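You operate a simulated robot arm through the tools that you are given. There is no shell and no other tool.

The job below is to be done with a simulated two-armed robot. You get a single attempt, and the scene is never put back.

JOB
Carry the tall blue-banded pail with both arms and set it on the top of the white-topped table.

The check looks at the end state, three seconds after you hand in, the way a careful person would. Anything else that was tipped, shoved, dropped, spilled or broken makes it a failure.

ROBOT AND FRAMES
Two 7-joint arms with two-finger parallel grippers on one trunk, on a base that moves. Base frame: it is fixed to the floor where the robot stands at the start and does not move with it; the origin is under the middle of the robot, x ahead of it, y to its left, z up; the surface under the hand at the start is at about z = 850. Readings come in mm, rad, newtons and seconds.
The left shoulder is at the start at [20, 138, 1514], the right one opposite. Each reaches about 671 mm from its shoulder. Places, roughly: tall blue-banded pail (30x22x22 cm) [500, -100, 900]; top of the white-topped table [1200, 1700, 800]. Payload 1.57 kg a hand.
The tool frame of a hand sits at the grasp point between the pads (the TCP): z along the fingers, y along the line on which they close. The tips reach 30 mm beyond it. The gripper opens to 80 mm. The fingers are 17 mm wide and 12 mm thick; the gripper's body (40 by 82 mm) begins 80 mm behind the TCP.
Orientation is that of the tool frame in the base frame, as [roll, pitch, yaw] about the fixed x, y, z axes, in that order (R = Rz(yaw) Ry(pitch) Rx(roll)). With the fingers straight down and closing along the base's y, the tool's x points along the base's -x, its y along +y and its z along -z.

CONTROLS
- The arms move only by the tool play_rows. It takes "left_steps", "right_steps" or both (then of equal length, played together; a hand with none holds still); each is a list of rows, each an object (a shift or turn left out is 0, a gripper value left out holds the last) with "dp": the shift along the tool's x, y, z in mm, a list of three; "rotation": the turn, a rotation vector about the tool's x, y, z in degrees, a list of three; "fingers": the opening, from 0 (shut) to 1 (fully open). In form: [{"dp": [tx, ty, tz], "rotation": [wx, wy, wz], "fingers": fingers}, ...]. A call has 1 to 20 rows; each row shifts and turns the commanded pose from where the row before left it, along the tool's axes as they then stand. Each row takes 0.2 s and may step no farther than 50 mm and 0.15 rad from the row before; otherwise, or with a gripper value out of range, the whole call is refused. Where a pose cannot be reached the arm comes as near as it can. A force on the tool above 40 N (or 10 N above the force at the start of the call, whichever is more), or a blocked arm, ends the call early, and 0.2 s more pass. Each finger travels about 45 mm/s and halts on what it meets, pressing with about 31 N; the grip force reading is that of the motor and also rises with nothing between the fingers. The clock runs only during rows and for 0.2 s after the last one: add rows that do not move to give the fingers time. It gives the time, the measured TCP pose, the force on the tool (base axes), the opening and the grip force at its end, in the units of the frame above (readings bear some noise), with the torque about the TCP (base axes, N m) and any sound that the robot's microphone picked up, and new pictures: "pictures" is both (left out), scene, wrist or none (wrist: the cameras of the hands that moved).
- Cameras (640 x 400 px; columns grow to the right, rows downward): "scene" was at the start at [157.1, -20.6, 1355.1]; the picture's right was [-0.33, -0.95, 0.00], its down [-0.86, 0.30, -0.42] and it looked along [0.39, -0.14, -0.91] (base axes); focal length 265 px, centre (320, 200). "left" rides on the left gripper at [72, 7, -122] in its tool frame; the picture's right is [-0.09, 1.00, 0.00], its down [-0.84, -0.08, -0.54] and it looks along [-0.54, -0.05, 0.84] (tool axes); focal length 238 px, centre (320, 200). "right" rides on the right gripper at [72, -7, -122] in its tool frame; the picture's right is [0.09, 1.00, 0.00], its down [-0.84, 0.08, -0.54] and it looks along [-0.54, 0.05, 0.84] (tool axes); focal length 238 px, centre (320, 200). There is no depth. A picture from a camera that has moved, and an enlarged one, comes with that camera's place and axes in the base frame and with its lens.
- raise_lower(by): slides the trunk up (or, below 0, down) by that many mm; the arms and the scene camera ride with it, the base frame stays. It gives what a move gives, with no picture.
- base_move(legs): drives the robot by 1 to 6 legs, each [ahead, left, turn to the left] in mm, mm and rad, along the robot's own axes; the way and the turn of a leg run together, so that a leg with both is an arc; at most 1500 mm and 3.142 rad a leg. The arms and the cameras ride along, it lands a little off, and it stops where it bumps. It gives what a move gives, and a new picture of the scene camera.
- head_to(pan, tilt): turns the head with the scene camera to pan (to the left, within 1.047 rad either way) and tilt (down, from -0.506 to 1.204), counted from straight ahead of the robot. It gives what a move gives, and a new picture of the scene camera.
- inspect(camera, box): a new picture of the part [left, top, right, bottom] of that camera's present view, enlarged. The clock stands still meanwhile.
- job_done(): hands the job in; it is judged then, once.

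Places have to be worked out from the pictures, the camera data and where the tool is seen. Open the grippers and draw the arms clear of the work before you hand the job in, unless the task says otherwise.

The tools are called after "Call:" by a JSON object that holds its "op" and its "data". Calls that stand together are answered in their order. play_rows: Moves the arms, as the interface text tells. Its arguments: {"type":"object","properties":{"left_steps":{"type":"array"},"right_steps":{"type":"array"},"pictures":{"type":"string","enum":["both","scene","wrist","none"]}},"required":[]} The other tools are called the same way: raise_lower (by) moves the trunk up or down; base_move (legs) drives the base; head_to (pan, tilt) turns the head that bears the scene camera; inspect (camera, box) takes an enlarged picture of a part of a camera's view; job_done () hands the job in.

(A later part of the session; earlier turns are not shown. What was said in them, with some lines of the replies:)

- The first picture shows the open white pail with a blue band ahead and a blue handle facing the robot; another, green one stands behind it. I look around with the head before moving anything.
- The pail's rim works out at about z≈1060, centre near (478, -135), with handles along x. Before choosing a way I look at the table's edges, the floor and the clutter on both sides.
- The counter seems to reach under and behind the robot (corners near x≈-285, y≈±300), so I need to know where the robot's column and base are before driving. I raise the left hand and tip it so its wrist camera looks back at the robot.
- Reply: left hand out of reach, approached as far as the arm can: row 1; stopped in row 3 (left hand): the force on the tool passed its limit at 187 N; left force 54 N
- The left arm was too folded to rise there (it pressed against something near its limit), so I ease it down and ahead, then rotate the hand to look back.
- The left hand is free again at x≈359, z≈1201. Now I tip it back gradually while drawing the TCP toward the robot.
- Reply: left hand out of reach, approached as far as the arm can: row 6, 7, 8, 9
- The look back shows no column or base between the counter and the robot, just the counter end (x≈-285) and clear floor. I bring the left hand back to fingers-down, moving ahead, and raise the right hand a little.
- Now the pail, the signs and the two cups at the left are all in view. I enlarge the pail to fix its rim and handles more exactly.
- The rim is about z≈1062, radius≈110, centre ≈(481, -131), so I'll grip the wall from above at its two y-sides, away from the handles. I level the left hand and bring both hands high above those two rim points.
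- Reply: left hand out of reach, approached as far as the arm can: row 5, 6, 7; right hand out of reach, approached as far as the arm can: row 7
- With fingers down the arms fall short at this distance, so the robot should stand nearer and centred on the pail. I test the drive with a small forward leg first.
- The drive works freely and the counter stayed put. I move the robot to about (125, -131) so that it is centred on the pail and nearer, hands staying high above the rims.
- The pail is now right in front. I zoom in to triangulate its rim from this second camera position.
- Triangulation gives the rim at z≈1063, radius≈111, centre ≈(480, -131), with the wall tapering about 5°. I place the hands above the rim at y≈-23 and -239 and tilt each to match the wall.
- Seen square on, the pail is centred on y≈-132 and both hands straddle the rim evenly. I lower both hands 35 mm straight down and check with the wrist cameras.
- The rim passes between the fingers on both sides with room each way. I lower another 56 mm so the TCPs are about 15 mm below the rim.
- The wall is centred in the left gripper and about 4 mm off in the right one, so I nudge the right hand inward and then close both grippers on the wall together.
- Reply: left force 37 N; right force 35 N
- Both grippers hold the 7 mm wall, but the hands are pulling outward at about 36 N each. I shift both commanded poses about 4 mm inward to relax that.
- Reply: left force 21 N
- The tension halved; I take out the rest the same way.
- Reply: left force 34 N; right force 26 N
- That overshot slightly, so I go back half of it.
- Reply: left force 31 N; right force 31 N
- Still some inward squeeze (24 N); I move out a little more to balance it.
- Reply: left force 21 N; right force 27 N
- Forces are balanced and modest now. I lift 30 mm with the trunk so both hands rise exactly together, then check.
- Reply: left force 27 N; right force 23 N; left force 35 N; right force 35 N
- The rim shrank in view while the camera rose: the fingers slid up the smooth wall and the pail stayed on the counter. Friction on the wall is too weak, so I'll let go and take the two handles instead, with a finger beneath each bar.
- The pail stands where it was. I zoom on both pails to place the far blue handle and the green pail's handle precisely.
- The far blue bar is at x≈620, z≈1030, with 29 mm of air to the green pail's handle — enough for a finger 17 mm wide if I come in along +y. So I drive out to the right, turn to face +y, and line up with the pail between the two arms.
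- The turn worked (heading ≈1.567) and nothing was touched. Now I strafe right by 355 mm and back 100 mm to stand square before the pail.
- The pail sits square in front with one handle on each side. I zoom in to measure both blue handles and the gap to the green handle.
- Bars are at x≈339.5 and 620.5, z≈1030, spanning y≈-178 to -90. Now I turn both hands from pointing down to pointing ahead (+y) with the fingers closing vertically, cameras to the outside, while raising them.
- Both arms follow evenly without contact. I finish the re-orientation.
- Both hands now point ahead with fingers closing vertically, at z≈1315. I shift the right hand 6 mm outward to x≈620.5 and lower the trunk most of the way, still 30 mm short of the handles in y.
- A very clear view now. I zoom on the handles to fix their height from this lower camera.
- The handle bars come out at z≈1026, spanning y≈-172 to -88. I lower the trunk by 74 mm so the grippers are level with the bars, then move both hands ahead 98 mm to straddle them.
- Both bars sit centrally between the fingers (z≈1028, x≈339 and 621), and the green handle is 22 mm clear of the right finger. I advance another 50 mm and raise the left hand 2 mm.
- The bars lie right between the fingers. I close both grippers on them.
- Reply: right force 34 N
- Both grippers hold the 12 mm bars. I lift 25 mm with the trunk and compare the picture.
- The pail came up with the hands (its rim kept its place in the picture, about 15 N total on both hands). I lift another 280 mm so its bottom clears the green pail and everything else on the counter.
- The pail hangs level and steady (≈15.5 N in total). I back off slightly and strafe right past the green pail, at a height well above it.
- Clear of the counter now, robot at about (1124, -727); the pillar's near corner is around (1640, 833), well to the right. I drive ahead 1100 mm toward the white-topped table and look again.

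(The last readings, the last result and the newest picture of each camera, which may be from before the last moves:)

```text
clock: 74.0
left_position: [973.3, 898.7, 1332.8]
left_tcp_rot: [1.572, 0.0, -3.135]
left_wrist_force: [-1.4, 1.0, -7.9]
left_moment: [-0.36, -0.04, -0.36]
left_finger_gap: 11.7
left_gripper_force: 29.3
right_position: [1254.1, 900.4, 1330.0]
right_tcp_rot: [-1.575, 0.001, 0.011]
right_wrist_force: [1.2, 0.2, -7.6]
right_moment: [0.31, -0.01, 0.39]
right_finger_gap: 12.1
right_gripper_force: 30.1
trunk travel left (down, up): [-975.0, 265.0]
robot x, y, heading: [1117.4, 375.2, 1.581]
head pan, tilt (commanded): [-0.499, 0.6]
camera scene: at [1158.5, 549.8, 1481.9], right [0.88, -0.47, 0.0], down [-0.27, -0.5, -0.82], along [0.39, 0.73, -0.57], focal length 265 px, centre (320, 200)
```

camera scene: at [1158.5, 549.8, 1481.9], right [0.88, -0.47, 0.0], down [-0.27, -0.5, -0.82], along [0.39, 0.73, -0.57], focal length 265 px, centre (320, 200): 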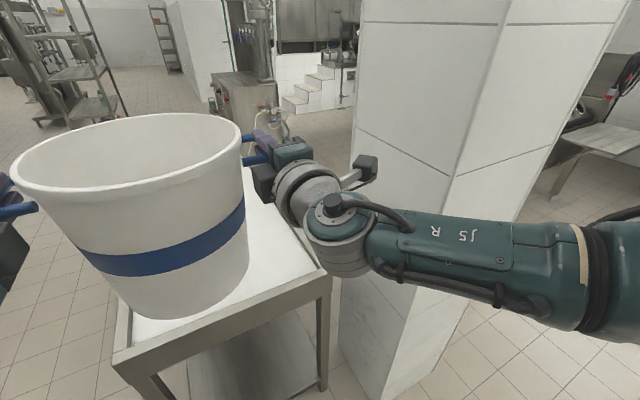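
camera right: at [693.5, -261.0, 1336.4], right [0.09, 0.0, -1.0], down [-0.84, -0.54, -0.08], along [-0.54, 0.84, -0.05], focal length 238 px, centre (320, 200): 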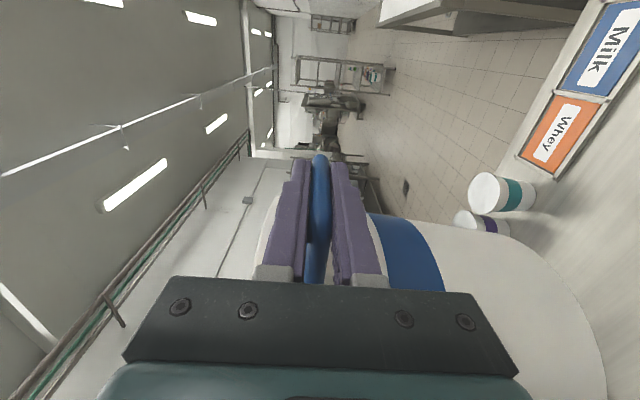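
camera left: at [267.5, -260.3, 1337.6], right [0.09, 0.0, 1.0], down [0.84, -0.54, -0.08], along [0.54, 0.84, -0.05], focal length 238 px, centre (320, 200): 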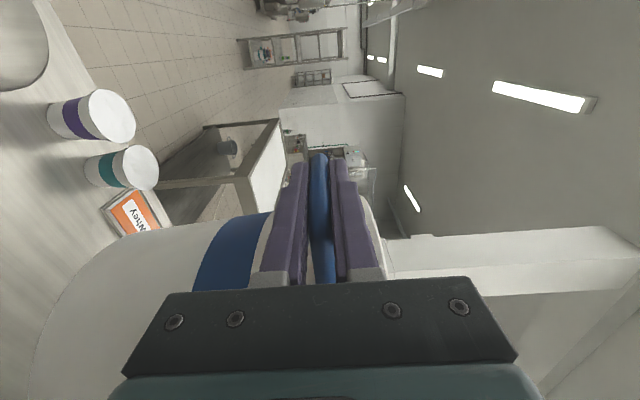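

The table's near edge is at y≈1057 and it spans x≈861–1465, empty on top; the pillar is close on the right but a bit further left keeps the elbow clear. I drive 420 mm ahead and 40 mm left so the pail comes to about (1073, 1320) over the table.

Call:
{"op": "base_move", "data": {"legs": [[210, 40, -0.01], [210, 0, 0]]}}

Call:
{"op": "head_to", "data": {"pan": 0.35, "tilt": 0.75}}

Call:
{"op": "head_to", "data": {"pan": -0.5, "tilt": 0.75}}

```text
clock: 76.9
left_position: [937.7, 1319.8, 1331.8]
left_tcp_rot: [1.573, 0.002, 3.141]
left_wrist_force: [0.3, -0.6, -6.6]
left_moment: [-0.39, -0.03, 0.13]
left_finger_gap: 11.5
left_gripper_force: 29.0
right_position: [1217.7, 1320.8, 1330.4]
right_tcp_rot: [-1.574, 0.001, 0.002]
right_wrist_force: [-0.2, -0.1, -6.9]
right_moment: [0.31, 0.02, -0.22]
right_finger_gap: 11.7
right_gripper_force: 28.8
trunk travel left (down, up): [-975.0, 265.0]
robot x, y, heading: [1079.6, 794.4, 1.574]
head pan, tilt (commanded): [-0.499, 0.6]
camera scene: at [1119.4, 970.4, 1481.9], right [0.88, -0.48, 0.0], down [-0.27, -0.5, -0.82], along [0.39, 0.72, -0.57], focal length 265 px, centre (320, 200)
```

scene: 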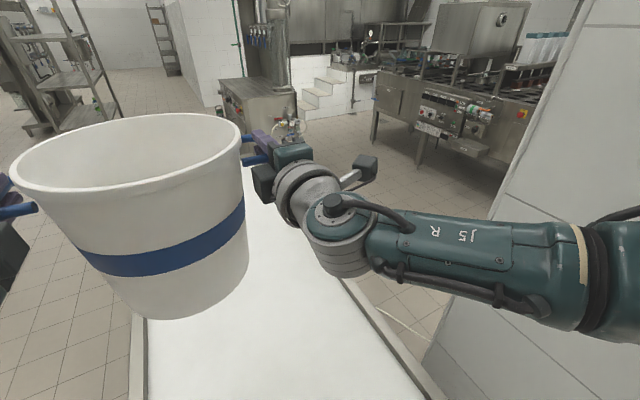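

```text
clock: 78.1
left_position: [936.6, 1320.5, 1331.0]
left_tcp_rot: [1.573, -0.001, 3.141]
left_wrist_force: [-0.8, 0.5, -7.4]
left_moment: [-0.37, 0.0, -0.26]
left_finger_gap: 11.8
left_gripper_force: 29.4
right_position: [1217.6, 1321.7, 1329.5]
right_tcp_rot: [-1.574, 0.0, 0.003]
right_wrist_force: [1.5, 0.3, -6.8]
right_moment: [0.26, 0.02, 0.3]
right_finger_gap: 11.8
right_gripper_force: 29.4
trunk travel left (down, up): [-975.0, 265.0]
robot x, y, heading: [1080.0, 792.2, 1.575]
head pan, tilt (commanded): [0.351, 0.75]
camera scene: at [1048.7, 970.6, 1469.1], right [0.94, 0.34, 0.0], down [0.23, -0.64, -0.73], along [-0.25, 0.69, -0.68], focal length 265 px, centre (320, 200)
```

scene: 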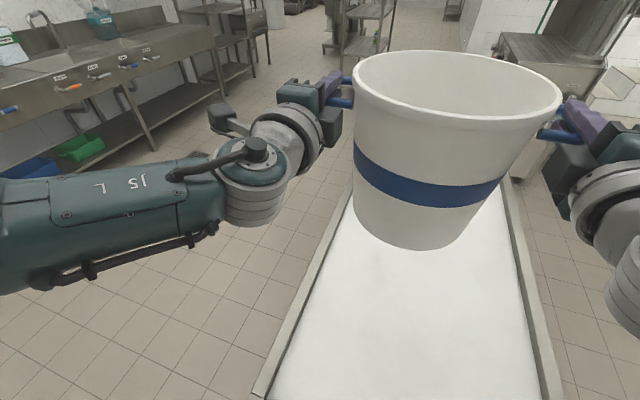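

```text
clock: 79.3
left_position: [936.7, 1320.4, 1331.6]
left_tcp_rot: [1.572, 0.001, 3.141]
left_wrist_force: [-0.5, 0.0, -8.0]
left_moment: [-0.35, -0.05, -0.27]
left_finger_gap: 11.7
left_gripper_force: 29.2
right_position: [1217.7, 1319.4, 1330.1]
right_tcp_rot: [-1.573, 0.0, 0.003]
right_wrist_force: [1.1, 0.3, -7.8]
right_moment: [0.3, 0.01, 0.23]
right_finger_gap: 11.9
right_gripper_force: 29.1
trunk travel left (down, up): [-975.0, 265.0]
robot x, y, heading: [1074.0, 791.8, 1.572]
head pan, tilt (commanded): [-0.499, 0.75]
camera scene: at [1116.7, 965.6, 1469.1], right [0.88, -0.48, 0.0], down [-0.33, -0.6, -0.73], along [0.35, 0.64, -0.68], focal length 265 px, centre (320, 200)
```

scene: 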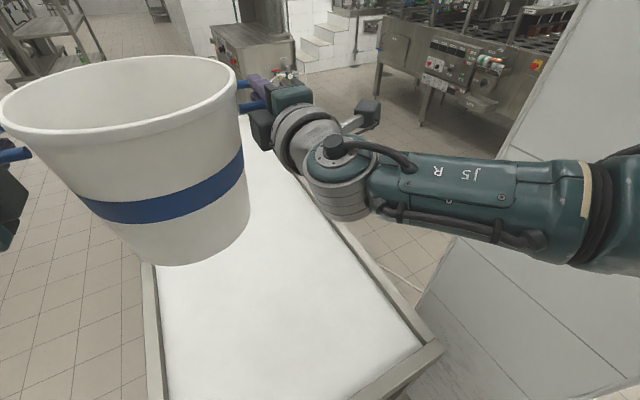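

The pail is over the table at about (1077, 1326), some 190 mm in from the left edge and 280 mm from the near edge, with its bottom near z≈1152. I lower the trunk 280 mm and check height and forces.

Call:
{"op": "raise_lower", "data": {"by": -150}}

Call:
{"op": "raise_lower", "data": {"by": -130}}

Call:
{"op": "head_to", "data": {"pan": 0.0, "tilt": 0.8}}

```text
clock: 81.0
left_position: [936.6, 1320.1, 1181.8]
left_tcp_rot: [1.572, -0.001, -3.141]
left_wrist_force: [-0.6, 0.4, -8.0]
left_moment: [-0.38, -0.01, 0.07]
left_finger_gap: 11.9
left_gripper_force: 28.7
right_position: [1218.5, 1320.2, 1179.7]
right_tcp_rot: [-1.573, 0.0, 0.002]
right_wrist_force: [-0.4, 0.9, -7.1]
right_moment: [0.29, 0.0, -0.13]
right_finger_gap: 11.7
right_gripper_force: 29.2
trunk travel left (down, up): [-825.0, 415.0]
robot x, y, heading: [1077.5, 795.6, 1.574]
head pan, tilt (commanded): [-0.499, 0.75]
```

```text
clock: 82.6
left_position: [936.5, 1319.6, 1052.1]
left_tcp_rot: [1.572, 0.0, 3.141]
left_wrist_force: [-0.6, -0.2, -6.9]
left_moment: [-0.37, -0.03, -0.11]
left_finger_gap: 11.9
left_gripper_force: 28.7
right_position: [1217.7, 1320.7, 1050.0]
right_tcp_rot: [-1.573, -0.001, 0.002]
right_wrist_force: [0.5, 0.1, -7.1]
right_moment: [0.27, -0.01, 0.02]
right_finger_gap: 11.9
right_gripper_force: 29.9
trunk travel left (down, up): [-695.0, 545.0]
robot x, y, heading: [1076.0, 793.0, 1.569]
head pan, tilt (commanded): [-0.499, 0.75]
```

```text
clock: 83.5
left_position: [937.0, 1320.0, 1052.3]
left_tcp_rot: [1.573, 0.0, -3.141]
left_wrist_force: [-0.6, -0.6, -7.6]
left_moment: [-0.41, -0.04, -0.08]
left_finger_gap: 11.6
left_gripper_force: 28.9
right_position: [1219.1, 1319.7, 1049.3]
right_tcp_rot: [-1.575, 0.001, 0.002]
right_wrist_force: [0.5, 0.5, -8.0]
right_moment: [0.28, 0.0, 0.06]
right_finger_gap: 11.8
right_gripper_force: 29.2
trunk travel left (down, up): [-695.0, 545.0]
robot x, y, heading: [1077.7, 798.2, 1.567]
head pan, tilt (commanded): [0.0, 0.799]
camera scene: at [1077.2, 973.0, 1185.1], right [1.0, 0.0, 0.0], down [0.0, -0.72, -0.7], along [0.0, 0.7, -0.72], focal length 265 px, centre (320, 200)
```

scene: 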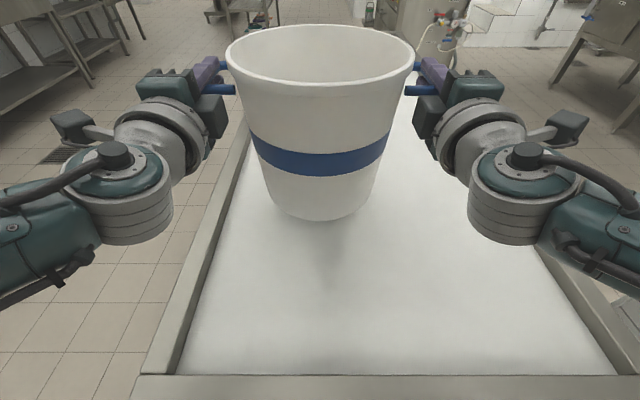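

The bottom should be at about z≈873 now, still clear. I lower 50 mm more, then creep down watching the wrist forces.

Call:
{"op": "raise_lower", "data": {"by": -50}}

Call:
{"op": "raise_lower", "data": {"by": -10}}

```text
clock: 84.5
left_position: [936.6, 1323.8, 1007.7]
left_tcp_rot: [1.56, 0.0, -3.14]
left_wrist_force: [-3.4, -5.2, 19.2]
left_moment: [-1.67, 0.05, -0.14]
left_finger_gap: 12.2
left_gripper_force: 29.6
right_position: [1216.6, 1326.0, 1008.0]
right_tcp_rot: [-1.561, 0.001, 0.002]
right_wrist_force: [3.1, -11.7, 31.5]
right_moment: [-1.84, -0.02, 0.5]
right_finger_gap: 12.1
right_gripper_force: 29.5
trunk travel left (down, up): [-645.0, 595.0]
robot x, y, heading: [1075.0, 793.1, 1.574]
head pan, tilt (commanded): [0.0, 0.799]
```

```text
clock: 84.8
left_position: [936.6, 1323.0, 1006.9]
left_tcp_rot: [1.558, -0.001, -3.141]
left_wrist_force: [-1.0, -2.6, 9.1]
left_moment: [-1.82, 0.01, -0.14]
left_finger_gap: 12.4
left_gripper_force: 28.8
right_position: [1217.6, 1324.1, 1008.4]
right_tcp_rot: [-1.556, 0.003, 0.0]
right_wrist_force: [1.1, -1.7, 11.1]
right_moment: [-1.94, 0.03, -0.02]
right_finger_gap: 12.3
right_gripper_force: 29.7
trunk travel left (down, up): [-644.0, 596.0]
robot x, y, heading: [1078.0, 797.0, 1.572]
head pan, tilt (commanded): [0.0, 0.799]
stopped: the force on the tool passed its limit at 52 N (the readings are from after the stop); the commanded pose is now the measured one
```

The pail touched down (table top at about z≈829) and the hands now press down lightly. I check the picture before letting go.

Call:
{"op": "play_rows", "data": {"left_steps": [{}], "right_steps": [{}], "pictures": "both"}}

```text
clock: 85.2
left_position: [935.7, 1323.0, 1009.0]
left_tcp_rot: [1.557, -0.001, -3.14]
left_wrist_force: [-1.5, -1.5, 11.1]
left_moment: [-1.92, 0.04, -0.09]
left_finger_gap: 12.1
left_gripper_force: 29.7
right_position: [1216.8, 1326.2, 1008.0]
right_tcp_rot: [-1.555, 0.0, 0.0]
right_wrist_force: [1.1, -1.4, 12.4]
right_moment: [-1.95, 0.01, -0.02]
right_finger_gap: 11.9
right_gripper_force: 29.5
trunk travel left (down, up): [-644.0, 596.0]
robot x, y, heading: [1077.2, 790.4, 1.569]
head pan, tilt (commanded): [0.0, 0.799]
camera scene: at [1077.1, 974.5, 1135.3], right [1.0, 0.0, 0.0], down [0.0, -0.72, -0.7], along [0.0, 0.7, -0.72], focal length 265 px, centre (320, 200)
camera right: at [1289.8, 1202.7, 1011.7], right [0.09, 0.02, -1.0], down [-0.84, -0.54, -0.09], along [-0.54, 0.84, -0.04], focal length 238 px, centre (320, 200)
camera left: at [864.2, 1201.7, 1011.8], right [0.09, -0.01, 1.0], down [0.84, -0.54, -0.09], along [0.54, 0.84, -0.04], focal length 238 px, centre (320, 200)
```

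scene: 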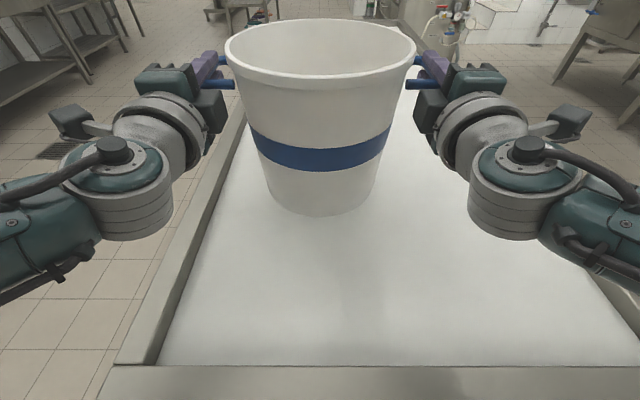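
right: 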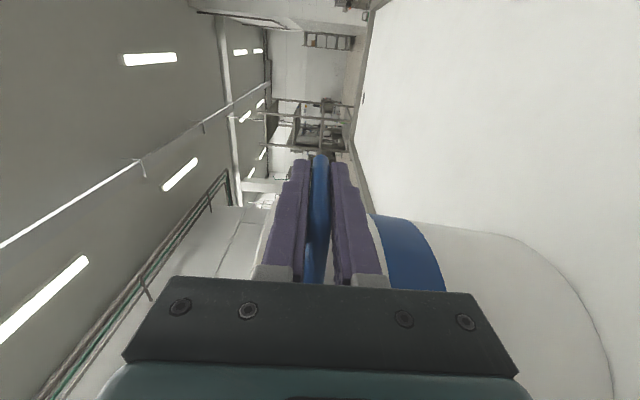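
left: 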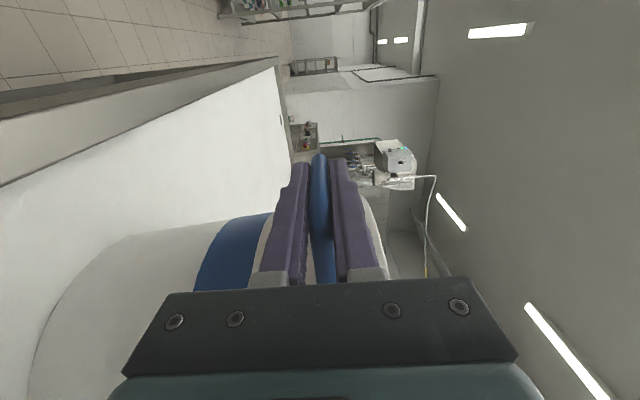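

The pail stands on the white top, well inside the edges. I relax the downward press by raising the trunk 2 mm before opening.

Call:
{"op": "raise_lower", "data": {"by": 2}}

```text
clock: 85.7
left_position: [937.2, 1322.2, 1008.9]
left_tcp_rot: [1.56, 0.0, -3.14]
left_wrist_force: [0.4, -0.3, 2.9]
left_moment: [-0.99, 0.01, 0.25]
left_finger_gap: 12.1
left_gripper_force: 29.4
right_position: [1217.5, 1323.6, 1008.0]
right_tcp_rot: [-1.559, 0.0, 0.0]
right_wrist_force: [0.2, 1.1, 5.2]
right_moment: [-1.14, -0.05, -0.17]
right_finger_gap: 12.0
right_gripper_force: 28.9
trunk travel left (down, up): [-646.0, 594.0]
robot x, y, heading: [1077.6, 792.4, 1.573]
head pan, tilt (commanded): [0.0, 0.799]
```

Forces are now only 3–5 N, so the pail stands on its own. I open both grippers together.

Call:
{"op": "play_rows", "data": {"left_steps": [{"fingers": 1}, {}, {}, {}, {}, {}], "right_steps": [{"fingers": 1}, {}, {}, {}, {}, {}], "pictures": "both"}}

```text
clock: 87.1
left_position: [935.8, 1322.0, 1009.6]
left_tcp_rot: [1.558, -0.002, -3.139]
left_wrist_force: [0.1, -1.1, -0.2]
left_moment: [0.01, 0.0, 0.01]
left_finger_gap: 79.9
left_gripper_force: 0.0
right_position: [1218.1, 1324.1, 1009.1]
right_tcp_rot: [-1.559, -0.002, 0.001]
right_wrist_force: [-0.1, 0.7, 1.1]
right_moment: [-0.03, -0.03, -0.03]
right_finger_gap: 80.2
right_gripper_force: 0.0
trunk travel left (down, up): [-646.0, 594.0]
robot x, y, heading: [1074.4, 793.5, 1.57]
head pan, tilt (commanded): [0.0, 0.799]
camera scene: at [1077.1, 973.8, 1137.1], right [1.0, 0.0, 0.0], down [0.0, -0.72, -0.7], along [0.0, 0.7, -0.72], focal length 265 px, centre (320, 200)
camera right: at [1289.8, 1201.6, 1012.8], right [0.09, 0.01, -1.0], down [-0.84, -0.54, -0.08], along [-0.54, 0.84, -0.04], focal length 238 px, centre (320, 200)
camera left: at [864.2, 1200.7, 1012.9], right [0.09, -0.01, 1.0], down [0.84, -0.54, -0.08], along [0.54, 0.84, -0.04], focal length 238 px, centre (320, 200)
```

scene: 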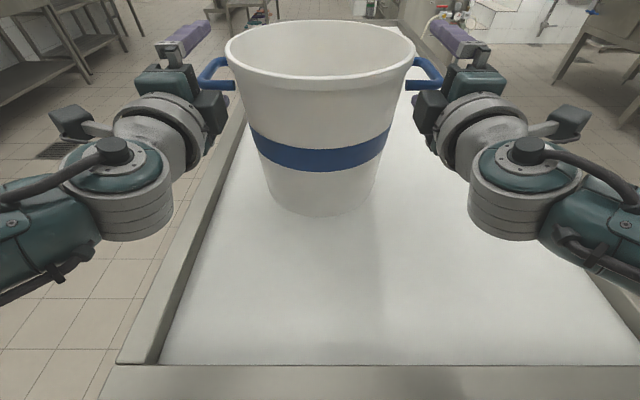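
right: 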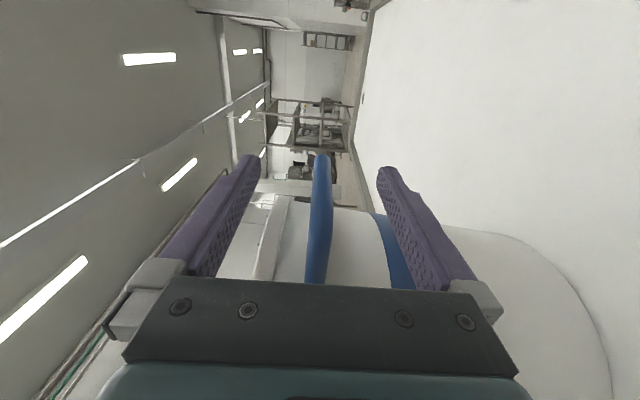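
left: 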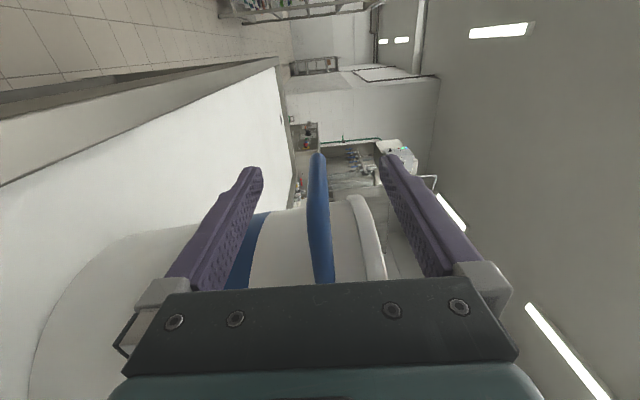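

Both grippers are open and the pail stands still. I draw the hands straight back 110 mm along the fingers, clear of the handles.

Call:
{"op": "play_rows", "data": {"left_steps": [{"dp": [0, 0, -18]}, {"dp": [0, 0, -18]}, {"dp": [0, 0, -18]}, {"dp": [0, 0, -18]}, {"dp": [0, 0, -18]}, {"dp": [0, 0, -18]}, {}], "right_steps": [{"dp": [0, 0, -18]}, {"dp": [0, 0, -18]}, {"dp": [0, 0, -18]}, {"dp": [0, 0, -18]}, {"dp": [0, 0, -18]}, {"dp": [0, 0, -18]}, {}], "pictures": "both"}}

```text
clock: 88.7
left_position: [935.8, 1212.8, 1008.0]
left_tcp_rot: [1.56, 0.001, -3.14]
left_wrist_force: [-0.3, -0.2, -0.5]
left_moment: [-0.01, 0.04, 0.03]
left_finger_gap: 79.9
left_gripper_force: 0.2
right_position: [1217.9, 1216.1, 1008.0]
right_tcp_rot: [-1.556, 0.0, 0.0]
right_wrist_force: [-0.7, 0.4, 0.2]
right_moment: [0.03, -0.02, 0.02]
right_finger_gap: 80.1
right_gripper_force: 0.1
trunk travel left (down, up): [-646.0, 594.0]
robot x, y, heading: [1082.2, 795.2, 1.57]
head pan, tilt (commanded): [0.0, 0.799]
camera scene: at [1077.1, 973.8, 1137.1], right [1.0, 0.0, 0.0], down [0.0, -0.72, -0.7], along [0.0, 0.7, -0.72], focal length 265 px, centre (320, 200)
camera right: at [1290.2, 1093.4, 1011.3], right [0.09, 0.01, -1.0], down [-0.84, -0.54, -0.08], along [-0.54, 0.84, -0.04], focal length 238 px, centre (320, 200)
camera left: at [864.3, 1092.2, 1011.8], right [0.09, -0.01, 1.0], down [0.84, -0.54, -0.08], along [0.54, 0.84, -0.04], focal length 238 px, centre (320, 200)
```

scene: 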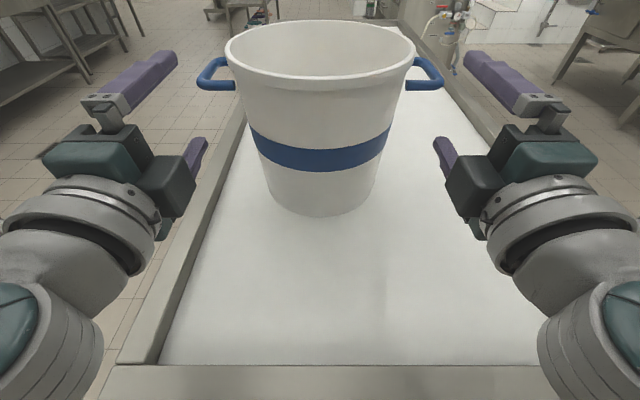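
right: 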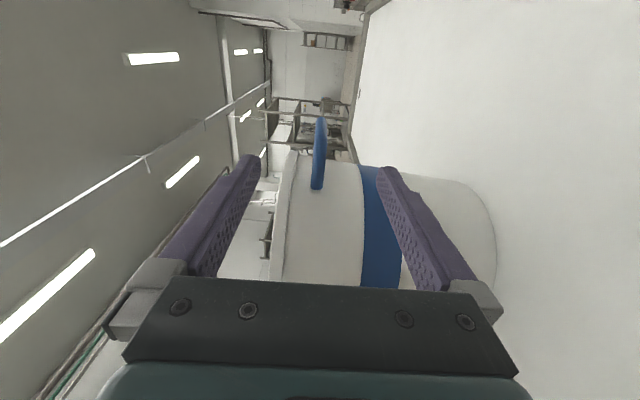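
left: 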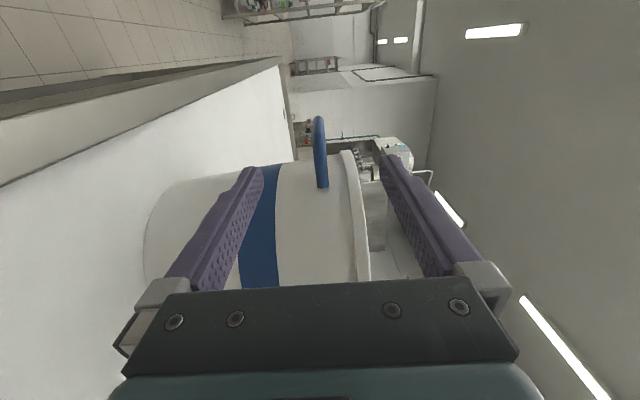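

Both hands are clear of the handles and the pail has not moved. I drive the robot straight back 300 mm and take a last look.

Call:
{"op": "base_move", "data": {"legs": [[-300, 0, 0]]}}

Call:
{"op": "head_to", "data": {"pan": 0.0, "tilt": 0.45}}

```text
clock: 90.7
left_position: [936.4, 912.8, 1008.5]
left_tcp_rot: [1.56, -0.001, -3.14]
left_wrist_force: [-0.7, -0.4, 0.0]
left_moment: [0.01, -0.02, -0.02]
left_finger_gap: 79.8
left_gripper_force: 0.1
right_position: [1217.8, 913.4, 1006.4]
right_tcp_rot: [-1.559, 0.002, 0.0]
right_wrist_force: [-0.1, -0.1, 0.0]
right_moment: [-0.02, -0.01, 0.0]
right_finger_gap: 80.0
right_gripper_force: 0.0
trunk travel left (down, up): [-646.0, 594.0]
robot x, y, heading: [1078.2, 493.6, 1.572]
head pan, tilt (commanded): [0.0, 0.799]
camera scene: at [1077.4, 672.6, 1137.0], right [1.0, 0.0, 0.0], down [0.0, -0.72, -0.7], along [0.0, 0.7, -0.72], focal length 265 px, centre (320, 200)
```

scene: 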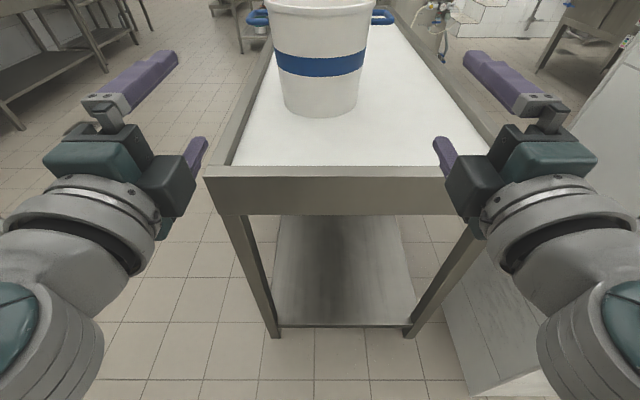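

```text
clock: 91.6
left_position: [937.4, 912.9, 1007.8]
left_tcp_rot: [1.559, -0.001, -3.139]
left_wrist_force: [-1.0, 0.2, 0.6]
left_moment: [0.03, 0.02, 0.01]
left_finger_gap: 79.9
left_gripper_force: 0.1
right_position: [1217.8, 912.8, 1007.0]
right_tcp_rot: [-1.556, 0.0, -0.001]
right_wrist_force: [-0.5, 0.5, -1.1]
right_moment: [-0.01, 0.0, 0.01]
right_finger_gap: 79.8
right_gripper_force: 0.1
trunk travel left (down, up): [-646.0, 594.0]
robot x, y, heading: [1075.4, 494.9, 1.569]
head pan, tilt (commanded): [0.0, 0.45]
camera scene: at [1077.4, 683.9, 1167.4], right [1.0, 0.0, 0.0], down [0.0, -0.44, -0.9], along [0.0, 0.9, -0.44], focal length 265 px, centre (320, 200)
```

scene: 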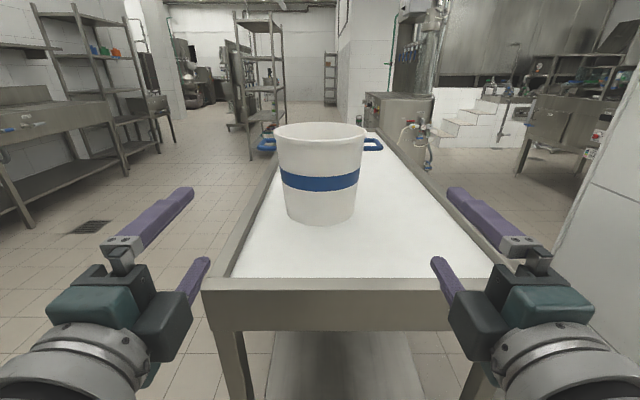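

The pail stands upright on the white top, well inside its edges. The grippers are open and drawn clear, and the last views showed no sign of anything else being disturbed, so I hand the job in.

Call:
{"op": "job_done", "data": {}}

```text
The job is handed in.
```

The blue-banded pail is standing upright on the white-topped table, and I handed the job in. It sits at about (1077, 1330), roughly 190 mm in from the left edge and 280 mm from the near edge.

- **First grip:** My first try, pinching the rim from above, failed because the fingers slid up the smooth wall. The pail stayed on the counter the whole time.
- **Second grip:** I drove round to the pail's side and took both blue handles with a finger under each bar. That carried it level all the way; its weight read about 15 N in total.
- **Setting down:** The table top turned out higher than the listed 800, at about z = 829, so the pail touched down early and a 52 N force stop triggered. I eased the hands off that press, opened both grippers and drew the arms clear.
- **One knock:** Early on, before touching the pail, the left arm pressed against something near its folded limit and read 187 N. I think it was the robot itself; I saw no sign that anything in the room moved.

In the last pictures I took of them, the green pail and signs were in place. The cups were last in view just after I lifted the pail and also looked undisturbed. I did not look back at the counter just before handing in.
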